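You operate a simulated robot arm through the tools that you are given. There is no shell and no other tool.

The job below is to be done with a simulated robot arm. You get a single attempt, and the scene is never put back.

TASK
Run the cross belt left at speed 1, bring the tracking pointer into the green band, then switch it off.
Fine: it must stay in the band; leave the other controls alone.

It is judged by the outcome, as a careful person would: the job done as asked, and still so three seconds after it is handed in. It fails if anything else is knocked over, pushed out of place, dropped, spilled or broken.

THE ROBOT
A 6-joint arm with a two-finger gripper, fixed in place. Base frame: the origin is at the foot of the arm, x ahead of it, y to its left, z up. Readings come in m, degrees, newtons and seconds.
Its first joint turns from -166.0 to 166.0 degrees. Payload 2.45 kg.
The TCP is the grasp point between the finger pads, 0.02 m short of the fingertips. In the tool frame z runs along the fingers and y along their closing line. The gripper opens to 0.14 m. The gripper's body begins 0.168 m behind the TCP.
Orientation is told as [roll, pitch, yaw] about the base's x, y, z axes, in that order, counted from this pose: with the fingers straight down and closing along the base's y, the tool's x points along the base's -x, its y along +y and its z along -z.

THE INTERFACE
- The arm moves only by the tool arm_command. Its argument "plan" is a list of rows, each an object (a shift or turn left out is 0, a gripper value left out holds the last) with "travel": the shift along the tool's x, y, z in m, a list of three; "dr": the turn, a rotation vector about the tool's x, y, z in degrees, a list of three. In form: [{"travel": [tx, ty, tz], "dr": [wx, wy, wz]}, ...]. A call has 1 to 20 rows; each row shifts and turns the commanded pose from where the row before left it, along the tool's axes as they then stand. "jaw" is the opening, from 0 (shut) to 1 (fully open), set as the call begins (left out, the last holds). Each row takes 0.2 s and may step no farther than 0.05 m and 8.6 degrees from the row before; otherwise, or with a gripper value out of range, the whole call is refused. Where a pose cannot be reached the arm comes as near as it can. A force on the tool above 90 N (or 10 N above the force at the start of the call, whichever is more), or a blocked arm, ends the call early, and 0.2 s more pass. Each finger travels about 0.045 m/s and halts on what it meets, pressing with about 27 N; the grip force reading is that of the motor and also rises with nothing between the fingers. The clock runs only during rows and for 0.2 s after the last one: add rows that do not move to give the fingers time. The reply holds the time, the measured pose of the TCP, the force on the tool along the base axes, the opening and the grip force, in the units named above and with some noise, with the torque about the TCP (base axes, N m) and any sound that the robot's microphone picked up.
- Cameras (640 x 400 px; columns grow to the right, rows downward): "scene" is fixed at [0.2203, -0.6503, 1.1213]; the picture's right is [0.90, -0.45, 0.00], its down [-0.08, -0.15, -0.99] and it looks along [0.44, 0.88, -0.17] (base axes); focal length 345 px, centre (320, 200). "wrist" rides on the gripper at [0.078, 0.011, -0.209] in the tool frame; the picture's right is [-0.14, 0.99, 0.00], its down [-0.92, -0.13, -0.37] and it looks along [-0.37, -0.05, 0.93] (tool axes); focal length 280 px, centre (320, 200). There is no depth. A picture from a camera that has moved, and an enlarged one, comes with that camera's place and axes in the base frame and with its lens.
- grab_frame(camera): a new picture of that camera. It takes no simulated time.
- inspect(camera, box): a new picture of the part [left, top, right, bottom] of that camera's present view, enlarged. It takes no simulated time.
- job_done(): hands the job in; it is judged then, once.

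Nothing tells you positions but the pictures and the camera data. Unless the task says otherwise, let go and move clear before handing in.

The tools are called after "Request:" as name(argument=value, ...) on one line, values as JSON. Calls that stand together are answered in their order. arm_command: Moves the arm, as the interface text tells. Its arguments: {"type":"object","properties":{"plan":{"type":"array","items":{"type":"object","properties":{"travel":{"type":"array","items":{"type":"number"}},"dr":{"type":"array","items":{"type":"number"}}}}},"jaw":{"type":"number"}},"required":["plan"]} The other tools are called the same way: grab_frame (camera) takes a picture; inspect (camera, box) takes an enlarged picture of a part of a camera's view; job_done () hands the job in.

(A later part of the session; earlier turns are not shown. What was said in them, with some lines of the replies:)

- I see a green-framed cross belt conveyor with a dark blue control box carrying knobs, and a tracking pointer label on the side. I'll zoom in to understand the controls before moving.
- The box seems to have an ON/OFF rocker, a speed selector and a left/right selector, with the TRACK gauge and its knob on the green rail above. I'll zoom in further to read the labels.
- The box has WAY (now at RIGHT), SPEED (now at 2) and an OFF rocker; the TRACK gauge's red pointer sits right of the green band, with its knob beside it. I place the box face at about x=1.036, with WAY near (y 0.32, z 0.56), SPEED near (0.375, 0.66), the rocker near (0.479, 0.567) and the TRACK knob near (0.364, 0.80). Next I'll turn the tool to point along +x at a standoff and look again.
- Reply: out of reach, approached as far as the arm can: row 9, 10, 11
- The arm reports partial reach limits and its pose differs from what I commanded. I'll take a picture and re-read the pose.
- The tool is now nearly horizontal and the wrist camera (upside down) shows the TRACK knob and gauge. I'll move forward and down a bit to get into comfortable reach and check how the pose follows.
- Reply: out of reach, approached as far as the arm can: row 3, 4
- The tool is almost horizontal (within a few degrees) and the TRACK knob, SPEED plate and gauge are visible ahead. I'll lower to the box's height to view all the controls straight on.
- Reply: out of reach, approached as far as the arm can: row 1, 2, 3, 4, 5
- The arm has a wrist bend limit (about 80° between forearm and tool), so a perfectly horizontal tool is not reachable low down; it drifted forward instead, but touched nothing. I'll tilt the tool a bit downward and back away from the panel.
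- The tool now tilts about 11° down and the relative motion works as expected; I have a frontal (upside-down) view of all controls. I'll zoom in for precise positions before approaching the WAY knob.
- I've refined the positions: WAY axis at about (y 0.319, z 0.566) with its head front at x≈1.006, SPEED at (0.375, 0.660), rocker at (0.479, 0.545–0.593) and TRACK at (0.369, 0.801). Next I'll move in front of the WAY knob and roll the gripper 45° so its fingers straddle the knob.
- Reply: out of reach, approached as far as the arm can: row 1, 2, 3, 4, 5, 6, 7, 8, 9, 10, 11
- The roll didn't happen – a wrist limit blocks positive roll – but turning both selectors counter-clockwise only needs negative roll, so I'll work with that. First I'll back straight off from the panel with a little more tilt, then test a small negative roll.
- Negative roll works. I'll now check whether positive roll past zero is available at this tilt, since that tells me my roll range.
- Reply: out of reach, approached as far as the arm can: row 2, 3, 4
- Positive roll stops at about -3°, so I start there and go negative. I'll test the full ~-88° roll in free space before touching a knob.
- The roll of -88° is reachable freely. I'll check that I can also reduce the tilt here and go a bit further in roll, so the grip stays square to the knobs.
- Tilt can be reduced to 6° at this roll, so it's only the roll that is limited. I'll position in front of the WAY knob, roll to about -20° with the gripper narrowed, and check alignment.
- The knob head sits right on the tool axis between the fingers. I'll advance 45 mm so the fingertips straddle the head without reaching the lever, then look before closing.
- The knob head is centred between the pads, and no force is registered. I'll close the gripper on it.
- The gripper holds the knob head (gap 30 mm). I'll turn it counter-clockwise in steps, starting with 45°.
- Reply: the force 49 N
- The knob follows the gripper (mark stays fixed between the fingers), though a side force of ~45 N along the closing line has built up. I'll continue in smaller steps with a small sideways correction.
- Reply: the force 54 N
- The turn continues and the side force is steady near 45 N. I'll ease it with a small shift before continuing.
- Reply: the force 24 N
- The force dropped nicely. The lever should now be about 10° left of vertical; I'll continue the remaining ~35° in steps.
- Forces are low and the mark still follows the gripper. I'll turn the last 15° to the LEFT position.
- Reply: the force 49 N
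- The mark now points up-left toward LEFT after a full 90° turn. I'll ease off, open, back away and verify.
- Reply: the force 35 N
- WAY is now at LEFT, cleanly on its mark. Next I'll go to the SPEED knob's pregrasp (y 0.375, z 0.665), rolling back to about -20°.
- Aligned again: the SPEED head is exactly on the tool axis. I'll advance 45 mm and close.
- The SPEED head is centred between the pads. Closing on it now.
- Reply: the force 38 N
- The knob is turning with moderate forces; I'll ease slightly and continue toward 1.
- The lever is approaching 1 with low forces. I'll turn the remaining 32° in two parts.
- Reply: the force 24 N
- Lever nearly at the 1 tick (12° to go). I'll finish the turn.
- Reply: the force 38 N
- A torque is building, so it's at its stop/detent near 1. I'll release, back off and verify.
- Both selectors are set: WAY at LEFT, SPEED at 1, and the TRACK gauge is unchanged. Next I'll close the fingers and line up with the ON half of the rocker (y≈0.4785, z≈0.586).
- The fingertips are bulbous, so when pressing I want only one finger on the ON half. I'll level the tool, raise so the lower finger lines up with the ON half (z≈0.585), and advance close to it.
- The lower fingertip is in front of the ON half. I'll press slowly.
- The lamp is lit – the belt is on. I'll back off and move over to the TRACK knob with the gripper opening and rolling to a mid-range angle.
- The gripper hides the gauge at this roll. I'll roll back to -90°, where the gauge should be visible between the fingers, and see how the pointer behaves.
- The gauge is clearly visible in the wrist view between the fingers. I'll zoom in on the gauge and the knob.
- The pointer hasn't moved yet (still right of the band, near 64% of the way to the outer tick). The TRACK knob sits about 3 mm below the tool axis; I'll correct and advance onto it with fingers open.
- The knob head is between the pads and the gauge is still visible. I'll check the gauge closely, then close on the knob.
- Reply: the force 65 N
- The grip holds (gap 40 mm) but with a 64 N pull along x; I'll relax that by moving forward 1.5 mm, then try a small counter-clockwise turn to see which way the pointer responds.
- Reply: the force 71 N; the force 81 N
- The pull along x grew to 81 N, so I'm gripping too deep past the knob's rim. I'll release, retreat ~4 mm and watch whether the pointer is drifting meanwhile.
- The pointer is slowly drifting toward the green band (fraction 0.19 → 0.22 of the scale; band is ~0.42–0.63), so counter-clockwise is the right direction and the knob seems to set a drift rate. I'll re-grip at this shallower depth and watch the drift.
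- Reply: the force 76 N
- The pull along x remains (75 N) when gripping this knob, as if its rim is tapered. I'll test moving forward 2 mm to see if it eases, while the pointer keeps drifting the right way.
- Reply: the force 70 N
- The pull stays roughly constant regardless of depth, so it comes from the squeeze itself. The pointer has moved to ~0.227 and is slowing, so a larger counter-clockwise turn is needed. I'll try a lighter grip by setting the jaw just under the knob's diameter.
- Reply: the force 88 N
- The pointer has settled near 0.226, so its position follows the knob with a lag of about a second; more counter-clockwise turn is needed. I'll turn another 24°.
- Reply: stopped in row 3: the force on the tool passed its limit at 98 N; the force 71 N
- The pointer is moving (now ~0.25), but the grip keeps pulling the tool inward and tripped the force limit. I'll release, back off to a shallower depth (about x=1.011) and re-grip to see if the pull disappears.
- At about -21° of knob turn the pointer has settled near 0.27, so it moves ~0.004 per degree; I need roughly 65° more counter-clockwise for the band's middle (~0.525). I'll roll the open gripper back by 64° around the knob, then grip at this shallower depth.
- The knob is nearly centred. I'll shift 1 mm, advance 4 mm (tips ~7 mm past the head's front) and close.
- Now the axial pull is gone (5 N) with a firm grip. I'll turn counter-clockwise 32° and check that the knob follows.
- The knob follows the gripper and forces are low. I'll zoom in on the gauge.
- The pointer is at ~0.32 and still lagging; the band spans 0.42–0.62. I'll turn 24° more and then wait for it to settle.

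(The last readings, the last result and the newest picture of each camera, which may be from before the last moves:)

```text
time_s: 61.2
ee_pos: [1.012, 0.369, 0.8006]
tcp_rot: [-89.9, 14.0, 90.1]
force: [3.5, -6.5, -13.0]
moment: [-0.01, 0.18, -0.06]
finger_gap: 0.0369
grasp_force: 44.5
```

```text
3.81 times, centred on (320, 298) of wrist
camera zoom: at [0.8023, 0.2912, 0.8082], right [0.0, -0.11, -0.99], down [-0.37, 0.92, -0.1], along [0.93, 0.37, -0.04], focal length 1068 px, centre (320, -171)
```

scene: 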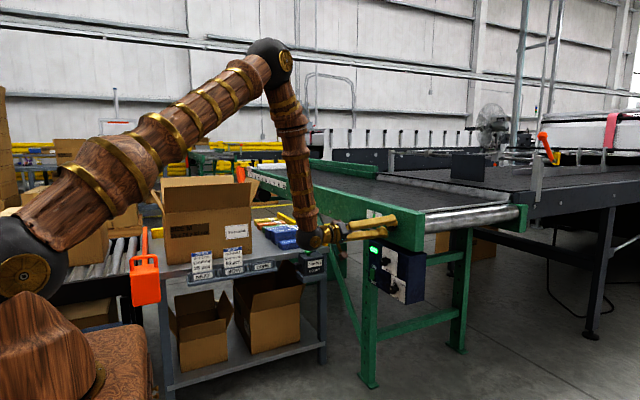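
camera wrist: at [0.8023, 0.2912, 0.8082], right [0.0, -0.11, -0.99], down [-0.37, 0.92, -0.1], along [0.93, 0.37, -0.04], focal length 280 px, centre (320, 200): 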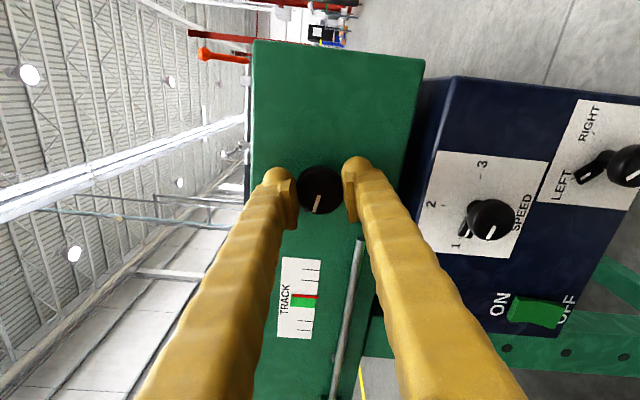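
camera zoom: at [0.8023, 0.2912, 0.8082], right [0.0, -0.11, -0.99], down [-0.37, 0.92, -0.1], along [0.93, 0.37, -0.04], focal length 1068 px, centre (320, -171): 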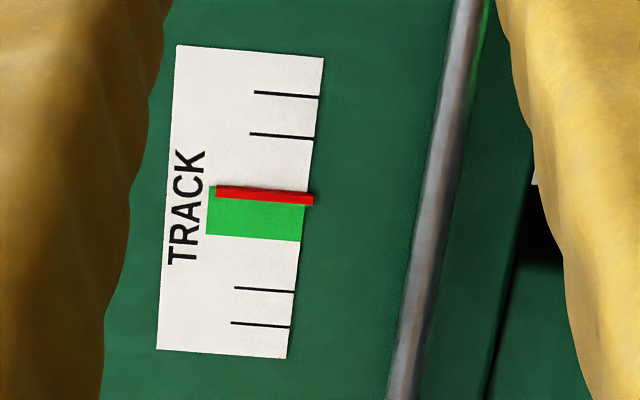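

The pointer is entering the band (0.44 at the edge 0.42). I'll hold still for a moment to see where it settles.

Request:
arm_command(plan=[{"travel": [0, 0, 0]}, {"travel": [0, 0, 0]}, {"travel": [0, 0, 0]}, {"travel": [0, 0, 0]}, {"travel": [0, 0, 0]}, {"travel": [0, 0, 0]}])

Request:
inspect(camera="wrist", box=[280, 245, 360, 350])

```text
time_s: 62.6
ee_pos: [1.0108, 0.3696, 0.7996]
tcp_rot: [-89.9, 14.1, 90.1]
force: [-12.6, -7.8, -16.3]
moment: [0.02, 0.25, -0.11]
finger_gap: 0.0368
grasp_force: 45.2
```

```text
3.81 times, centred on (320, 298) of wrist
camera zoom: at [0.8022, 0.2912, 0.8082], right [0.0, -0.11, -0.99], down [-0.37, 0.92, -0.1], along [0.93, 0.37, -0.04], focal length 1068 px, centre (320, -171)
```

zoom: 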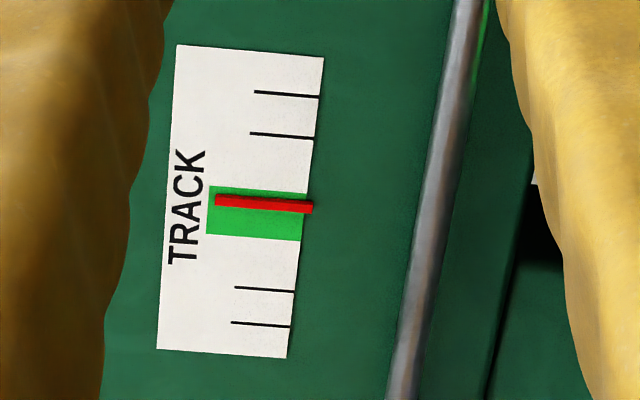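

It's inside the band now (0.477) and nearly settled, a bit short of centre (0.52). I'll turn 9° more and wait.

Request:
arm_command(plan=[{"dr": [0, 0, -4.5]}, {"dr": [0, 0, -4.5]}, {"travel": [0, 0, 0]}, {"travel": [0, 0, 0]}, {"travel": [0, 0, 0]}, {"travel": [0, 0, 0]}, {"travel": [0, 0, 0]}, {"travel": [0, 0, 0]}, {"travel": [0, 0, 0]}])

Request:
inspect(camera="wrist", box=[265, 245, 345, 350])

```text
time_s: 64.6
ee_pos: [1.0111, 0.3688, 0.8]
tcp_rot: [-89.9, 23.0, 90.0]
force: [-65.3, -11.3, -11.4]
moment: [-0.01, 0.3, -0.2]
finger_gap: 0.037
grasp_force: 44.3
```

```text
3.81 times, centred on (305, 298) of wrist
camera zoom: at [0.8024, 0.2935, 0.8204], right [0.0, -0.26, -0.97], down [-0.37, 0.9, -0.24], along [0.93, 0.35, -0.1], focal length 1068 px, centre (377, -171)
```

zoom: 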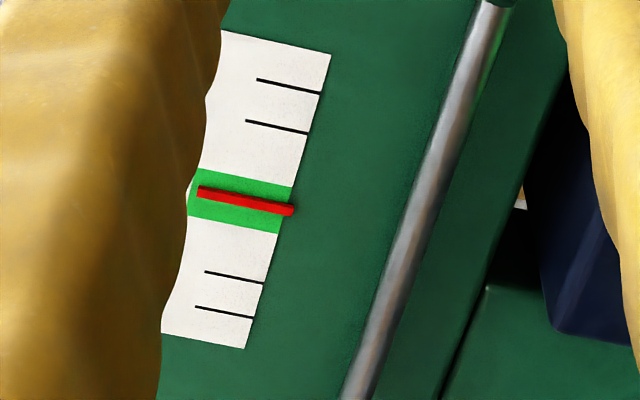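

The pointer is now centred in the green band (0.517 vs centre 0.52). I'll release the knob, back away gently and check that the pointer stays put while the belt runs.

Request:
arm_command(plan=[{"travel": [0, 0, 0]}, {"travel": [0, 0, 0]}, {"travel": [0, 0, 0]}, {"travel": [0, 0, -0.015]}, {"travel": [0, 0, -0.02]}, {"travel": [0, 0, -0.02]}, {"travel": [0, 0, 0]}], jaw=0.4)

Request:
grab_frame(camera="wrist")

Request:
inspect(camera="wrist", box=[265, 215, 345, 320])

Request:
inspect(camera="scene", box=[360, 195, 420, 245])

```text
time_s: 66.2
ee_pos: [0.9559, 0.3713, 0.8007]
tcp_rot: [-89.8, 22.9, 89.9]
force: [0.0, 0.1, 0.4]
moment: [-0.02, -0.01, -0.03]
finger_gap: 0.0562
grasp_force: 0.2
```

```text
taken
camera wrist: at [0.747, 0.2944, 0.8201], right [0.0, -0.26, -0.97], down [-0.37, 0.9, -0.24], along [0.93, 0.35, -0.1], focal length 280 px, centre (320, 200)
```

wrist: 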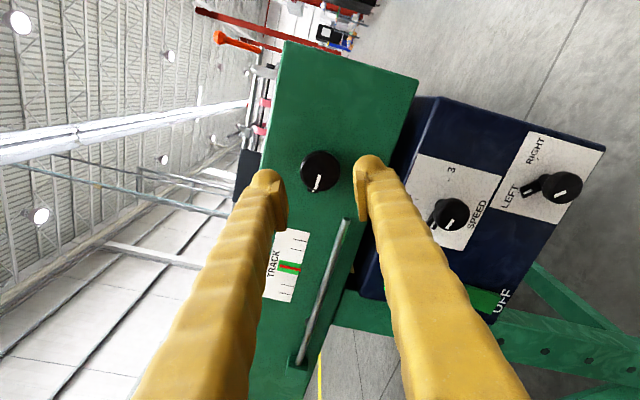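

```text
3.81 times, centred on (305, 268) of wrist
camera zoom: at [0.747, 0.2944, 0.8201], right [0.0, -0.26, -0.97], down [-0.37, 0.9, -0.24], along [0.93, 0.35, -0.1], focal length 1068 px, centre (377, -57)
```

zoom: 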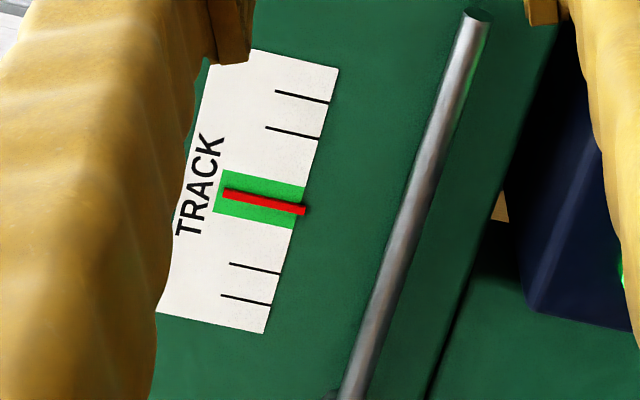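

```text
8.00 times, centred on (390, 220) of scene
camera zoom: at [0.2203, -0.6503, 1.1213], right [0.9, -0.45, 0.0], down [-0.08, -0.15, -0.99], along [0.44, 0.88, -0.17], focal length 2760 px, centre (-240, 40)
```

zoom: 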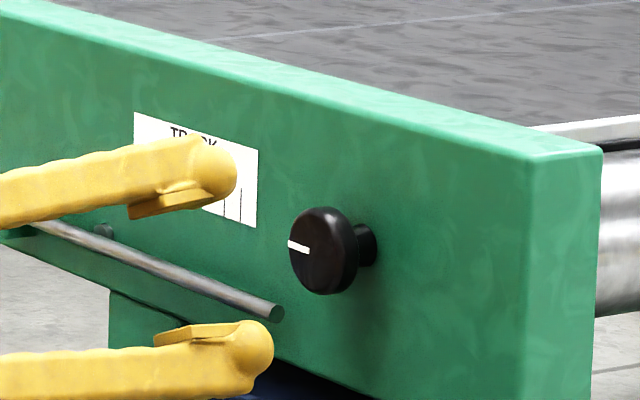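

The pointer stays centred in the band (0.528 vs 0.523) with the knob released. Next I'll roll level, close the fingers and move toward the rocker's OFF half at a safe standoff, checking the pointer again on the way.

Request:
arm_command(plan=[{"dr": [0, 0, 7.67]}, {"dr": [0, 0, 7.67]}, {"dr": [0, 0, 7.67]}, {"travel": [-0.0177, 0.0435, 0.003]}, {"travel": [-0.0177, 0.0435, 0.003]}, {"travel": [-0.0177, 0.0435, 0.003]}, {"travel": [-0.0177, 0.0435, 0.003]}, {"travel": [-0.0177, 0.0435, 0.003]}, {"travel": [0, 0, 0]}], jaw=0)

Request:
grab_frame(camera="wrist")

Request:
inspect(camera="scene", box=[340, 195, 420, 300])

Request:
inspect(camera="scene", box=[366, 198, 402, 222])

```text
time_s: 68.2
ee_pos: [0.9734, 0.46, 0.5829]
tcp_rot: [-90.0, -0.2, 90.0]
force: [-0.3, -0.1, -0.2]
moment: [0.0, -0.02, -0.03]
finger_gap: 0.0
grasp_force: 26.6
```

```text
taken
camera wrist: at [0.7625, 0.3814, 0.5719], right [0.0, 0.14, -0.99], down [-0.37, 0.92, 0.13], along [0.93, 0.36, 0.05], focal length 280 px, centre (320, 200)
```

wrist: 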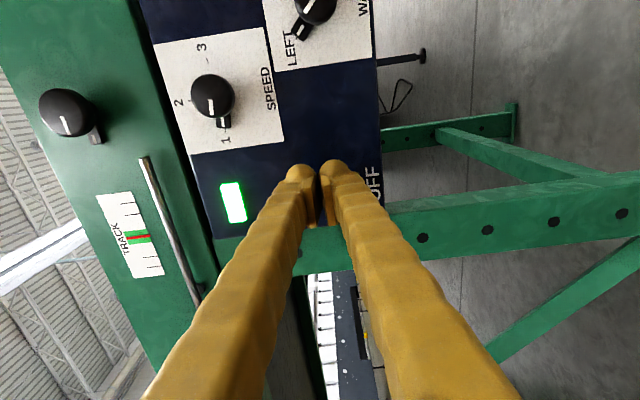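

```text
3.81 times, centred on (380, 248) of scene
camera zoom: at [0.2203, -0.6503, 1.1213], right [0.9, -0.45, 0.0], down [-0.08, -0.15, -0.99], along [0.44, 0.88, -0.17], focal length 1314 px, centre (91, 19)
```

zoom: 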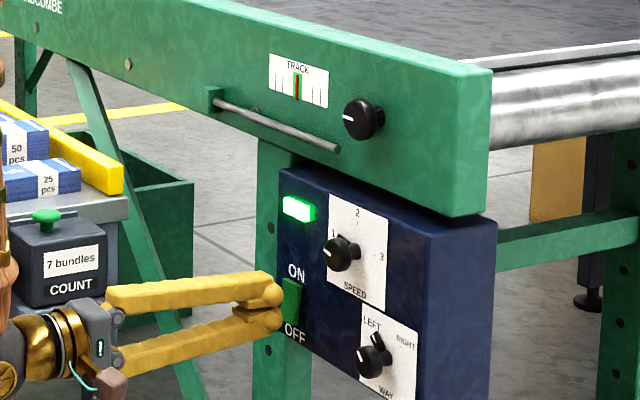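

```text
16.00 times, centred on (384, 210) of scene
camera zoom: at [0.2203, -0.6503, 1.1213], right [0.9, -0.45, 0.0], down [-0.08, -0.15, -0.99], along [0.44, 0.88, -0.17], focal length 5520 px, centre (-704, 40)
```

zoom: 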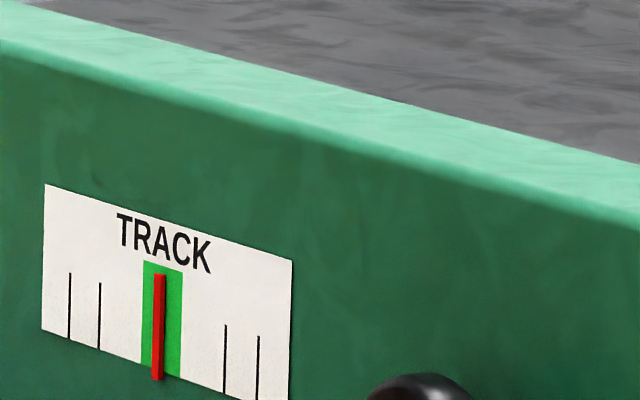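

The pointer is clearly inside the green band in the unobstructed scene view. I'll check the wrist view too and wait a second to be sure it isn't drifting.

Request:
inspect(camera="wrist", box=[90, 185, 180, 285])

Request:
arm_command(plan=[{"travel": [-0.0165, 0.025, 0]}, {"travel": [0, 0.021, 0]}, {"travel": [0, 0, 0]}, {"travel": [0, 0, 0]}])

Request:
inspect(camera="scene", box=[366, 198, 402, 222])

Request:
inspect(camera="scene", box=[340, 230, 410, 300])

Request:
grab_frame(camera="wrist")

```text
4.00 times, centred on (135, 235) of wrist
camera zoom: at [0.7625, 0.3814, 0.5719], right [0.0, 0.14, -0.99], down [-0.37, 0.92, 0.13], along [0.93, 0.36, 0.05], focal length 1122 px, centre (1060, 60)
```

zoom: 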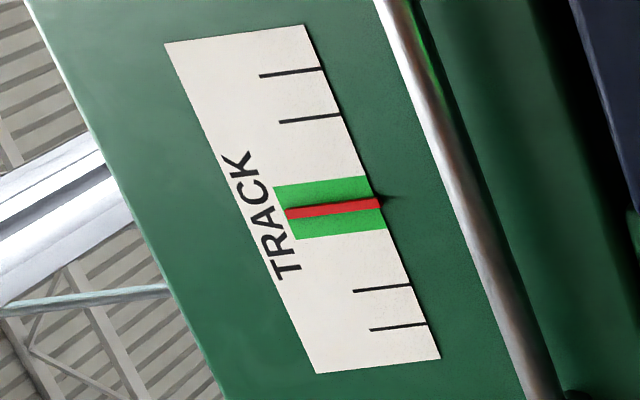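

```text
time_s: 69.2
ee_pos: [0.9704, 0.4761, 0.5382]
tcp_rot: [-89.9, -0.2, 90.0]
force: [-0.7, -0.3, -0.1]
moment: [-0.01, -0.03, 0.02]
finger_gap: 0.0
grasp_force: 26.5
```

```text
16.00 times, centred on (384, 210) of scene
camera zoom: at [0.2203, -0.6503, 1.1213], right [0.9, -0.45, 0.0], down [-0.08, -0.15, -0.99], along [0.44, 0.88, -0.17], focal length 5520 px, centre (-704, 40)
```

zoom: 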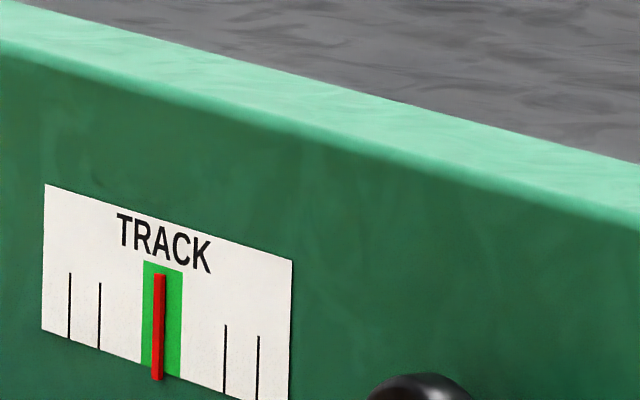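

```text
5.71 times, centred on (375, 265) of scene
camera zoom: at [0.2203, -0.6503, 1.1213], right [0.9, -0.45, 0.0], down [-0.08, -0.15, -0.99], along [0.44, 0.88, -0.17], focal length 1972 px, centre (6, -171)
```

zoom: 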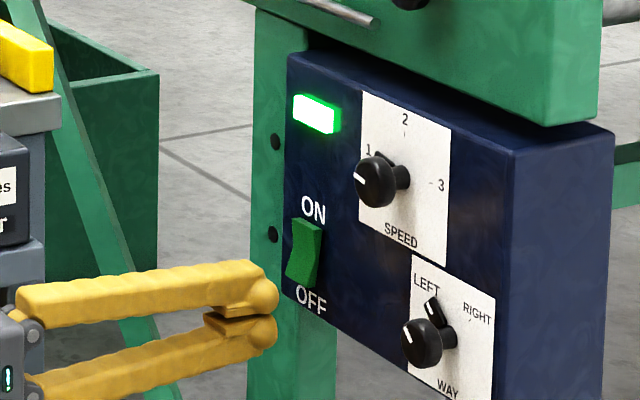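

```text
taken
camera wrist: at [0.7621, 0.3972, 0.5259], right [0.0, 0.14, -0.99], down [-0.37, 0.92, 0.13], along [0.93, 0.36, 0.05], focal length 280 px, centre (320, 200)
```

wrist: 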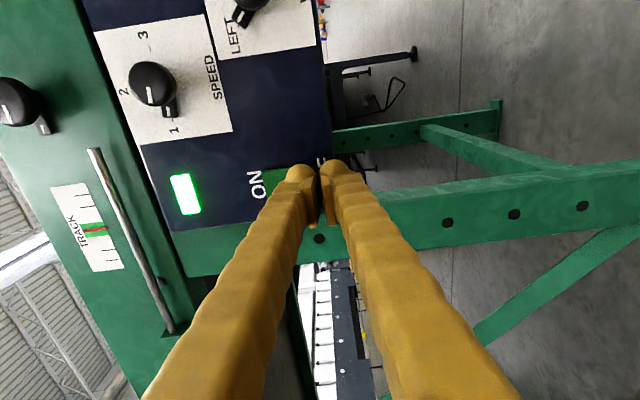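

The pointer is steady in the band with the belt running left at speed 1. The upper finger is now lined up with the rocker's protruding OFF half; I'll advance and press it.

Request:
arm_command(plan=[{"travel": [0, 0, 0.012]}, {"travel": [0, 0, 0.011]}, {"travel": [0, 0, 0]}])

Request:
inspect(camera="scene", box=[350, 230, 410, 300])

Request:
inspect(camera="wrist", box=[240, 100, 400, 240])

```text
time_s: 70.0
ee_pos: [0.9959, 0.4749, 0.5382]
tcp_rot: [-89.9, -0.2, 89.8]
force: [0.2, -0.3, -0.8]
moment: [0.01, -0.02, -0.01]
finger_gap: 0.0
grasp_force: 27.0
```

```text
5.71 times, centred on (380, 265) of scene
camera zoom: at [0.2203, -0.6503, 1.1213], right [0.9, -0.45, 0.0], down [-0.08, -0.15, -0.99], along [0.44, 0.88, -0.17], focal length 1972 px, centre (-23, -171)
```

zoom: 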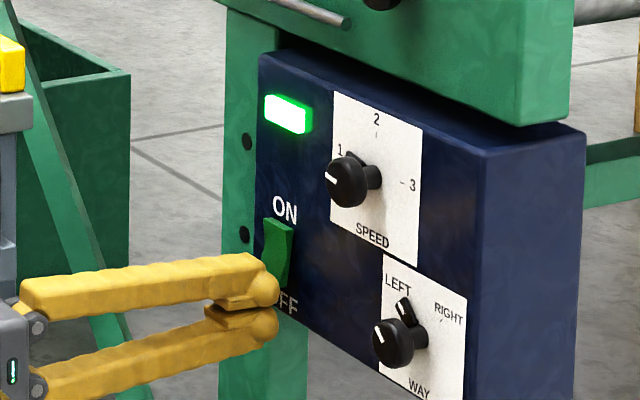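

```text
2.86 times, centred on (320, 170) of wrist
camera zoom: at [0.7866, 0.3961, 0.5269], right [0.0, 0.14, -0.99], down [-0.37, 0.92, 0.13], along [0.93, 0.36, 0.05], focal length 801 px, centre (320, 286)
```

zoom: 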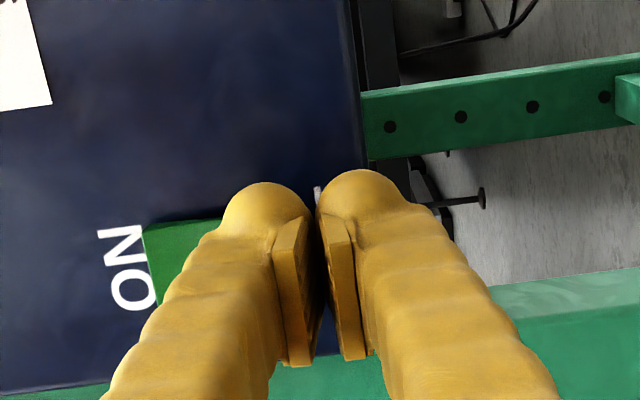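

The upper fingertip is in front of the OFF half. Pressing slowly now.

Request:
arm_command(plan=[{"travel": [0, 0, 0.003]}, {"travel": [0, 0, 0.003]}, {"travel": [0, 0, 0.002]}])

Request:
inspect(camera="scene", box=[350, 200, 410, 300])

```text
time_s: 70.8
ee_pos: [1.0024, 0.4738, 0.5379]
tcp_rot: [-89.9, -0.1, 89.9]
force: [-12.2, -1.9, 2.3]
moment: [0.07, -0.17, -0.04]
finger_gap: 0.0
grasp_force: 26.9
```

```text
4.00 times, centred on (380, 250) of scene
camera zoom: at [0.2203, -0.6503, 1.1213], right [0.9, -0.45, 0.0], down [-0.08, -0.15, -0.99], along [0.44, 0.88, -0.17], focal length 1380 px, centre (80, 0)
```

zoom: 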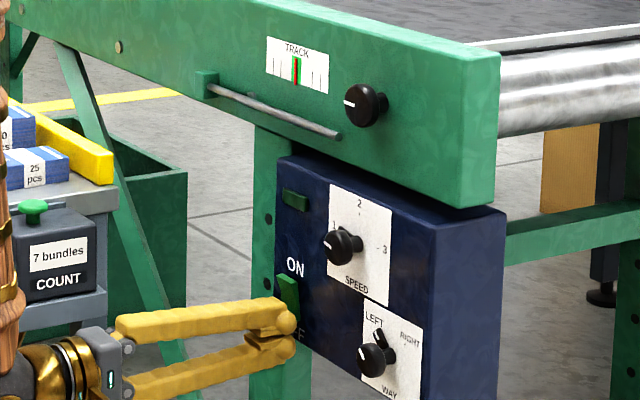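

The lamp went out, so the belt is off, and the pointer is still in the green band. I'll back straight away and verify everything.

Request:
arm_command(plan=[{"travel": [0, 0, -0.02]}, {"travel": [0, 0, -0.03]}, {"travel": [0, 0, -0.03]}, {"travel": [0, -0.02, -0.02]}, {"travel": [0, -0.02, 0]}, {"travel": [0, 0, 0]}, {"travel": [0, 0, 0]}, {"travel": [0, 0, 0]}, {"travel": [0, 0, 0]}, {"travel": [0, 0, 0]}])

Request:
inspect(camera="scene", box=[350, 195, 430, 310])

Request:
inspect(camera="scene", box=[366, 198, 402, 222])

Request:
grab_frame(camera="scene")

Request:
grab_frame(camera="wrist")

```text
time_s: 73.0
ee_pos: [0.9031, 0.4748, 0.576]
tcp_rot: [-90.0, -0.1, 89.8]
force: [-0.9, 0.0, 0.9]
moment: [-0.01, -0.01, -0.01]
finger_gap: 0.0
grasp_force: 27.3
```

```text
3.48 times, centred on (390, 252) of scene
camera zoom: at [0.2203, -0.6503, 1.1213], right [0.9, -0.45, 0.0], down [-0.08, -0.15, -0.99], along [0.44, 0.88, -0.17], focal length 1200 px, centre (76, 17)
```

zoom: 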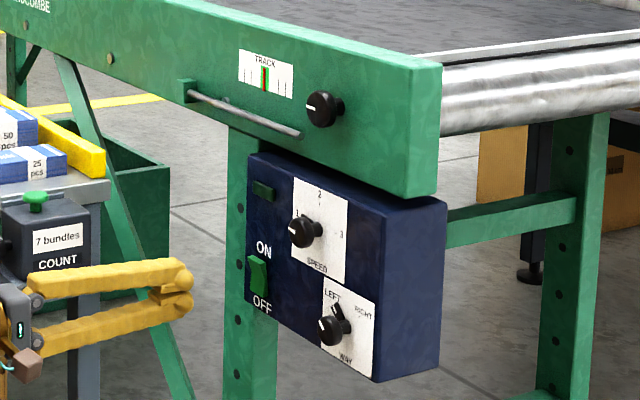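

```text
16.00 times, centred on (384, 210) of scene
camera zoom: at [0.2203, -0.6503, 1.1213], right [0.9, -0.45, 0.0], down [-0.08, -0.15, -0.99], along [0.44, 0.88, -0.17], focal length 5520 px, centre (-704, 40)
```

zoom: 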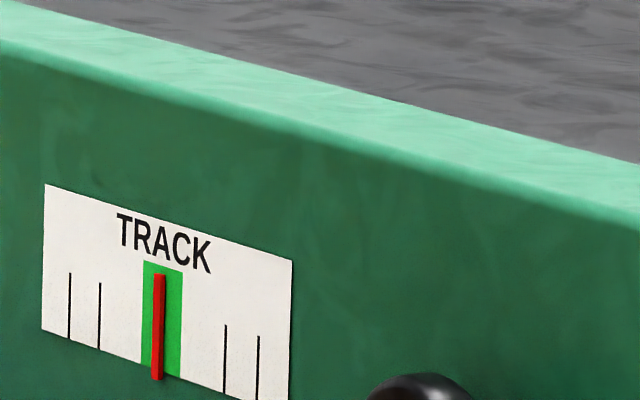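

```text
taken
```

scene: 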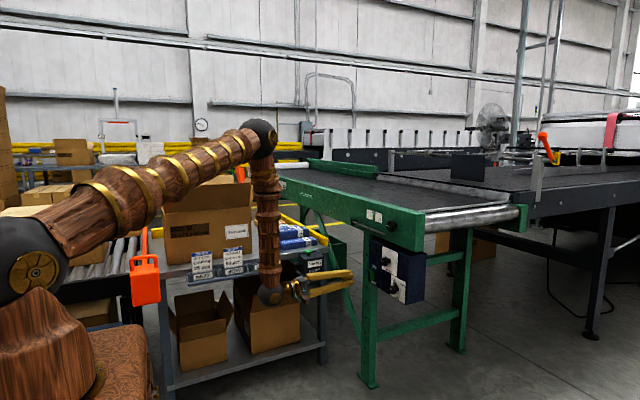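

```text
taken
camera wrist: at [0.6936, 0.3963, 0.5659], right [0.0, 0.14, -0.99], down [-0.37, 0.92, 0.13], along [0.93, 0.36, 0.05], focal length 280 px, centre (320, 200)
```

wrist: 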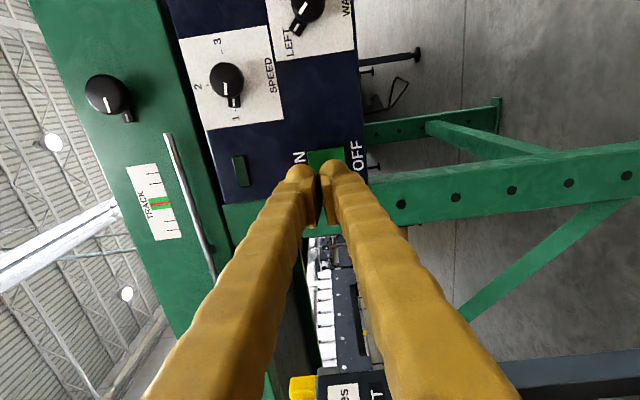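

The belt is off and its lamp is dark. The pointer sits in the green band and hasn't moved since switch-off, WAY is at LEFT and SPEED at 1. The arm is clear and nothing else was touched, so I'm handing the job in.

Request:
job_done()

```text
The job is handed in.
```

The job is done and handed in. I ran the cross belt left at speed 1, brought the tracking pointer into the green band, and switched it off.

- **Settings:** WAY is on LEFT and SPEED is on 1. The ON/OFF switch is at OFF and its lamp is dark.
- **Tracking pointer:** It settled near the middle of the band while the belt ran. It stayed there once I released the TRACK knob, and it hadn't moved two seconds after switch-off.
- **TRACK knob:** It now sits about 85–90° counter-clockwise from where it started. My first grips on it went too deep and one tripped the force limit, so I released and gripped it again. The knob looks undamaged.
- **Everything else:** I touched no other controls, and I saw nothing knocked over or moved. The arm is backed away from the panel with its gripper empty.
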